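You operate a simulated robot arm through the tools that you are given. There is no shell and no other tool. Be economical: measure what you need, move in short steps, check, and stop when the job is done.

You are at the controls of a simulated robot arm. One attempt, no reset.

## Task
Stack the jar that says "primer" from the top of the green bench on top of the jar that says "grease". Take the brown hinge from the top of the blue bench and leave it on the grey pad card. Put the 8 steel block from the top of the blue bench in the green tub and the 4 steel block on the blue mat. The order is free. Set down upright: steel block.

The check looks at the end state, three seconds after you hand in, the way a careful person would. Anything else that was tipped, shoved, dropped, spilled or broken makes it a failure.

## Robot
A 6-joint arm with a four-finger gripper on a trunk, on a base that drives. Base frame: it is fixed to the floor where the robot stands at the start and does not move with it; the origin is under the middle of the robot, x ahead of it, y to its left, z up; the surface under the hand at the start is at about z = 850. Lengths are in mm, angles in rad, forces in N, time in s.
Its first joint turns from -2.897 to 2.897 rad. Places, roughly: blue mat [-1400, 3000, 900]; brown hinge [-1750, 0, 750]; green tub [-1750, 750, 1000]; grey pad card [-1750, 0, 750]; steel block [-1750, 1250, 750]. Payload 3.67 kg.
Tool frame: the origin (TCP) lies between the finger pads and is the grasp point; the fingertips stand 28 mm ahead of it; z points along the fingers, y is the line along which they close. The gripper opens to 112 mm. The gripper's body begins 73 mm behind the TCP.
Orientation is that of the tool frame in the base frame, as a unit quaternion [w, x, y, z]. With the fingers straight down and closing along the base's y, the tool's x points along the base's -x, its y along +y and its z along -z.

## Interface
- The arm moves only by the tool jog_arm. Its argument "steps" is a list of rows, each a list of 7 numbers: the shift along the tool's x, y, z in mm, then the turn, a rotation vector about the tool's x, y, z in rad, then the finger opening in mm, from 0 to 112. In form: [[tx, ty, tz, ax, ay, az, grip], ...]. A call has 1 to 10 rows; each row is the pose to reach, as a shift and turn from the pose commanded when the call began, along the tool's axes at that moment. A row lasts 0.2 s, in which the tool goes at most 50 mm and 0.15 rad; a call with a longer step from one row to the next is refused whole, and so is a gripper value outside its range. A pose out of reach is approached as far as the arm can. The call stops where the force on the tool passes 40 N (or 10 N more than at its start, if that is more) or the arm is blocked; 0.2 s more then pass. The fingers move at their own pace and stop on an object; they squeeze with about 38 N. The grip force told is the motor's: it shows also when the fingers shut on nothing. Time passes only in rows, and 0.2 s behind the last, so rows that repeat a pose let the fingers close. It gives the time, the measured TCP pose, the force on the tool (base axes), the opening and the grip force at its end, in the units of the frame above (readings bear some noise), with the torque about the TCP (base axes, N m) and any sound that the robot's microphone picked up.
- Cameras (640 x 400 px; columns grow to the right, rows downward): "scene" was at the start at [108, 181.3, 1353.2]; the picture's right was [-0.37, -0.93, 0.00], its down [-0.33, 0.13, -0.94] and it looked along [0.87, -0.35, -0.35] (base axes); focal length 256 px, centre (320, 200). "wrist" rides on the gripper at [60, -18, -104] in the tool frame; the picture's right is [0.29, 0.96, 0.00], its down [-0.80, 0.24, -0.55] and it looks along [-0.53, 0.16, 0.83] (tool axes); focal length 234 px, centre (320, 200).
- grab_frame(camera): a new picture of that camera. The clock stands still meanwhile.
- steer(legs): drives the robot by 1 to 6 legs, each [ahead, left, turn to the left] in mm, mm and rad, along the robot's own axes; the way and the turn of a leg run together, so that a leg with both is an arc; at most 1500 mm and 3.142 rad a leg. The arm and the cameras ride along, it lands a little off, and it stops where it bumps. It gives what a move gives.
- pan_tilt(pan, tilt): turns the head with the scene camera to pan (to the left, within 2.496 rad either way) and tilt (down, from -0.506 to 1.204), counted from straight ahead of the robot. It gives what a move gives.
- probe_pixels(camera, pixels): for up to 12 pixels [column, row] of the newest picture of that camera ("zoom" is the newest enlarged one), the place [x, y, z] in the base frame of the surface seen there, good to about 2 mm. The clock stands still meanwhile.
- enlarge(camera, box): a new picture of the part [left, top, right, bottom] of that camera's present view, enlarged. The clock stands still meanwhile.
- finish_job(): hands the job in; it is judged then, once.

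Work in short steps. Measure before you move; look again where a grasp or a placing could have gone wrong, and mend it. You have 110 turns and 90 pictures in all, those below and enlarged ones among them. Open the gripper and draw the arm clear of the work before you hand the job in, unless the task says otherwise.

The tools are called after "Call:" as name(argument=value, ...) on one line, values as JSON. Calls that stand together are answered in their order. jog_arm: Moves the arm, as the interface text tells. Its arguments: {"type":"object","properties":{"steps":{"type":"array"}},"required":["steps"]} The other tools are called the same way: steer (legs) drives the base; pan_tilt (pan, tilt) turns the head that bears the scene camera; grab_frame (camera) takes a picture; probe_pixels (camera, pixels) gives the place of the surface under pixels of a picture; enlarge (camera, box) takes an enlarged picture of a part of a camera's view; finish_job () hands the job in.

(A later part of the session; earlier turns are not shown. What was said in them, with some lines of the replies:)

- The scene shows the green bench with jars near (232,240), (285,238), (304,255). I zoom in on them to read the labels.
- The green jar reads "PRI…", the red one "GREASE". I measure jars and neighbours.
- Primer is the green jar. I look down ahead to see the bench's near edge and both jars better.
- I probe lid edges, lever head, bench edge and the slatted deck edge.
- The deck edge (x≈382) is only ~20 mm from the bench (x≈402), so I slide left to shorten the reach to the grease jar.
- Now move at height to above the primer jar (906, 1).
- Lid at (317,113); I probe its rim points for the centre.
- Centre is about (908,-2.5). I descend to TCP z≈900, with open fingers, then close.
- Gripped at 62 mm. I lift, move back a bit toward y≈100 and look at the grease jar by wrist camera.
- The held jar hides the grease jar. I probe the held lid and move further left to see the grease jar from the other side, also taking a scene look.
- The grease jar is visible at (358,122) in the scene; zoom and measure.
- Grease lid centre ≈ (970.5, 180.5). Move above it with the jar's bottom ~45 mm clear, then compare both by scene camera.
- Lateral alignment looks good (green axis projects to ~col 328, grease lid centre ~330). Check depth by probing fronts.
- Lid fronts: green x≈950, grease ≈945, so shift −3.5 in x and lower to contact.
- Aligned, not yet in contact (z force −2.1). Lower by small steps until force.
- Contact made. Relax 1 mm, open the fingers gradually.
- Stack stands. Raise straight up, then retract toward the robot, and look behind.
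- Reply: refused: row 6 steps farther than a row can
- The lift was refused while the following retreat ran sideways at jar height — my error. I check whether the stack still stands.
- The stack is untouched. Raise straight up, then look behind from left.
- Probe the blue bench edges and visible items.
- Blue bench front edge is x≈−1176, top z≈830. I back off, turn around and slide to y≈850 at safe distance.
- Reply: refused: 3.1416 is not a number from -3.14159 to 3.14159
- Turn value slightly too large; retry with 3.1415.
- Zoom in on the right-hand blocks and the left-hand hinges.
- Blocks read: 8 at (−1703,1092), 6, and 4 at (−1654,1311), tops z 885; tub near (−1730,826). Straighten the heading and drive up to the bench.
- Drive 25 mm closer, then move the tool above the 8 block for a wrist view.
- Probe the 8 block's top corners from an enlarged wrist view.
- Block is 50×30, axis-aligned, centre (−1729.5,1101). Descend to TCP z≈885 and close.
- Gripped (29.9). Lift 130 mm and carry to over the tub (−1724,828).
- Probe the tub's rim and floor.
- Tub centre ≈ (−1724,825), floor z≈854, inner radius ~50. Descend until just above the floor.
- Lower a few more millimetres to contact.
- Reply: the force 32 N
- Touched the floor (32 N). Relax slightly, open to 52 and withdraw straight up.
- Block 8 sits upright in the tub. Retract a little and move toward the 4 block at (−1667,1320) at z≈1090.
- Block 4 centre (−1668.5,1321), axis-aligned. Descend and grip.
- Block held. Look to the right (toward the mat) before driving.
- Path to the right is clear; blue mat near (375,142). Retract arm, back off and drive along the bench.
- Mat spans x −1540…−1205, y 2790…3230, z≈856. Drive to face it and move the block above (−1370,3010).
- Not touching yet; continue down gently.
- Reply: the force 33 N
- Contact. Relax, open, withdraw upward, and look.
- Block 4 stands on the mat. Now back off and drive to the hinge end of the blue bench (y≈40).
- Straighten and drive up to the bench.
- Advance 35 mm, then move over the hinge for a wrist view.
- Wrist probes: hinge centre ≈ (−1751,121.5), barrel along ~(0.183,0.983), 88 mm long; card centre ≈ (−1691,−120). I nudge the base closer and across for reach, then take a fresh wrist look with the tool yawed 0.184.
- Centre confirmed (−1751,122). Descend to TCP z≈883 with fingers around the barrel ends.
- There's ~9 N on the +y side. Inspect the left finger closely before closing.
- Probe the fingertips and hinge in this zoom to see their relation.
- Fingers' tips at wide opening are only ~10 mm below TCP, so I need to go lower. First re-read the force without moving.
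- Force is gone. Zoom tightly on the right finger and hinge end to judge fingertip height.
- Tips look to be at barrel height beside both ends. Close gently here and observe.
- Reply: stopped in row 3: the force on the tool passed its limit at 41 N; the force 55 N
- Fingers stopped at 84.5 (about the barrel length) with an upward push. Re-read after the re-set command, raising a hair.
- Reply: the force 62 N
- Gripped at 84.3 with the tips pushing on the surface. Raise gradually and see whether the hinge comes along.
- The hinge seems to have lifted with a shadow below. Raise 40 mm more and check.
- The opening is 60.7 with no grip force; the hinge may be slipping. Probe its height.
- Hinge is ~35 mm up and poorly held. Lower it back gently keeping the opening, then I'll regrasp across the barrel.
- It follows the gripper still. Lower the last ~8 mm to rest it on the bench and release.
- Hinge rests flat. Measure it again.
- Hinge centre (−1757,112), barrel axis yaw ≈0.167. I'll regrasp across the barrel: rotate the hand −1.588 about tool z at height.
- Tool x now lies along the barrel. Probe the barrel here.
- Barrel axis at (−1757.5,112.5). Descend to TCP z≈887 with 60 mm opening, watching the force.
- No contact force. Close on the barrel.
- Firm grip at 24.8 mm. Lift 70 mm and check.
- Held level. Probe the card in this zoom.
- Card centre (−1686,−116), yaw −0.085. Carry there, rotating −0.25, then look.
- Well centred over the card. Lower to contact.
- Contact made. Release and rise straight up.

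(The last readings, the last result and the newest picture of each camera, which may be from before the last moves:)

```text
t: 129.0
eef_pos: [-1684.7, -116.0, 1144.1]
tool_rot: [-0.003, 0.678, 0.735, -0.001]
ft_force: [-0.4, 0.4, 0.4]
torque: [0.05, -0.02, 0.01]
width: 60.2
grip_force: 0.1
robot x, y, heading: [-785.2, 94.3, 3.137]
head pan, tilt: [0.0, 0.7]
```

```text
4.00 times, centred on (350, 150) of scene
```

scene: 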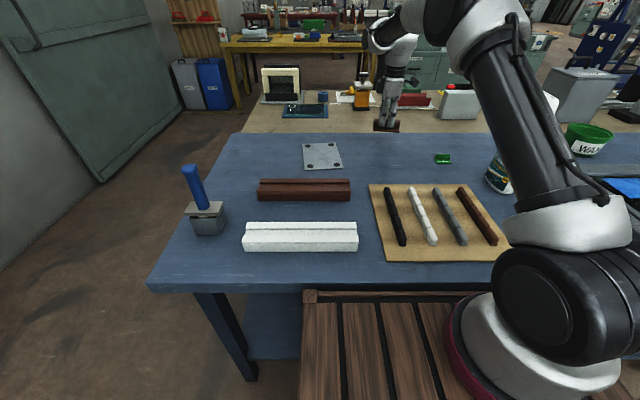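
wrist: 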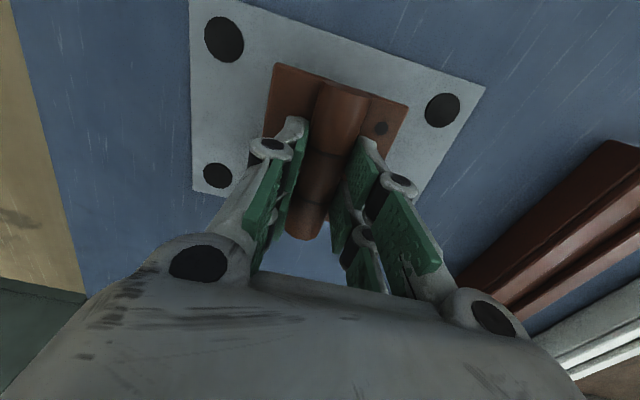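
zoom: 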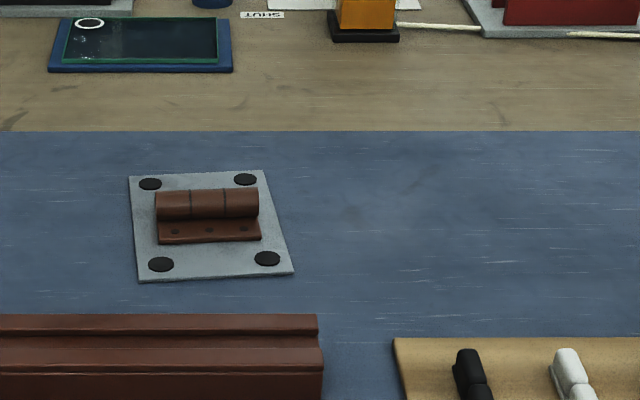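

Hinge lies on the card. Retract the arm, back off, and take a final overview of the bench and of the jar stack.

Call:
jog_arm(steps=[[0, 45, 0, 0, 0, 0, 80], [0, 90, 0, 0, 0, 0, 80], [0, 135, 0, 0, 0, 0, 80], [0, 180, 0, 0, 0, 0, 80], [0, 225, 0, 0, 0, 0, 80]])

Call:
steer(legs=[[-200, 0, 0]])

Call:
pan_tilt(pan=-0.5, tilt=0.45)

Call:
grab_frame(camera="scene")

Call:
pan_tilt(pan=2.45, tilt=0.35)

Call:
grab_frame(camera="scene")

```text
t: 130.2
eef_pos: [-1464.2, -98.3, 1148.0]
tool_rot: [-0.002, 0.678, 0.735, -0.001]
ft_force: [-0.8, 0.8, -0.8]
torque: [0.0, -0.06, 0.01]
width: 79.9
grip_force: 0.1
robot x, y, heading: [-778.6, 91.4, 3.135]
head pan, tilt: [0.0, 0.7]
```

```text
t: 131.8
eef_pos: [-1254.6, -100.7, 1148.3]
tool_rot: [-0.002, 0.677, 0.736, -0.001]
ft_force: [0.5, -0.7, 0.0]
torque: [0.03, -0.01, -0.03]
width: 80.0
grip_force: 0.1
robot x, y, heading: [-573.2, 89.2, 3.138]
head pan, tilt: [0.0, 0.7]
```

```text
t: 132.7
eef_pos: [-1256.7, -100.0, 1147.1]
tool_rot: [-0.001, 0.678, 0.735, -0.003]
ft_force: [0.3, 0.0, 0.5]
torque: [0.0, -0.03, -0.01]
width: 79.9
grip_force: 0.2
robot x, y, heading: [-572.4, 88.5, 3.142]
head pan, tilt: [-0.499, 0.45]
```

```text
27 pictures are left
```

scene: 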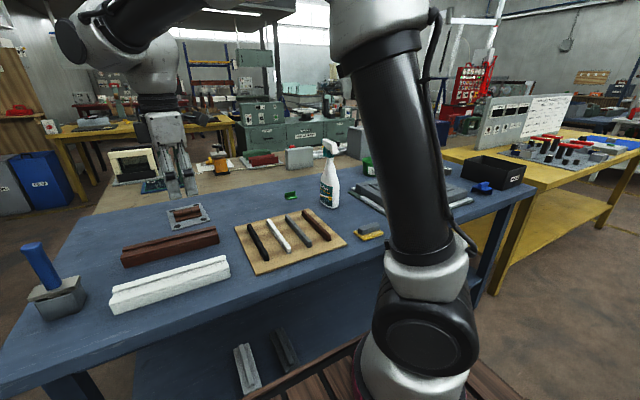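

```text
t: 135.3
eef_pos: [-1256.0, -101.2, 1147.2]
tool_rot: [-0.001, 0.677, 0.736, -0.001]
ft_force: [0.1, -0.2, 0.6]
torque: [0.0, -0.01, -0.01]
width: 80.3
grip_force: 0.0
robot x, y, heading: [-572.6, 89.5, 3.142]
head pan, tilt: [2.45, 0.351]
```

```text
26 pictures are left
```

scene: 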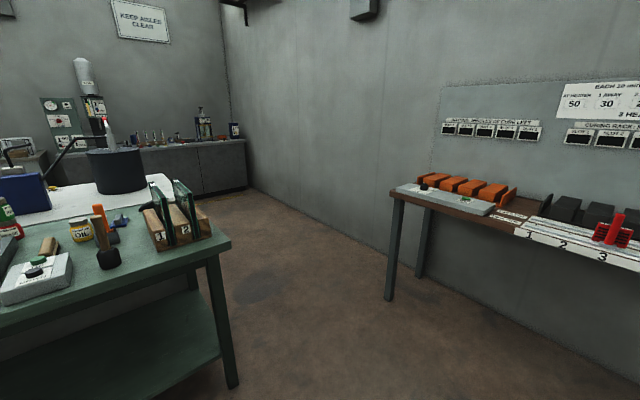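

The stack is standing at (8,215), the bench is in order, the gripper is open and the arm is clear. Handing in.

Call:
finish_job()

```text
The job is handed in.
```

I handed the job in with all four placements made:
- The primer jar is stacked on the grease jar.
- The brown hinge lies on the grey pad card.
- The 8 steel block stands upright in the green tub.
- The 4 steel block stands upright on the blue mat.

The first grip on the hinge held poorly, so I set it back down and gripped it again across the barrel. After the stack was set, one retreat ran at jar height because a lift was refused; the pictures show the jars were not disturbed.
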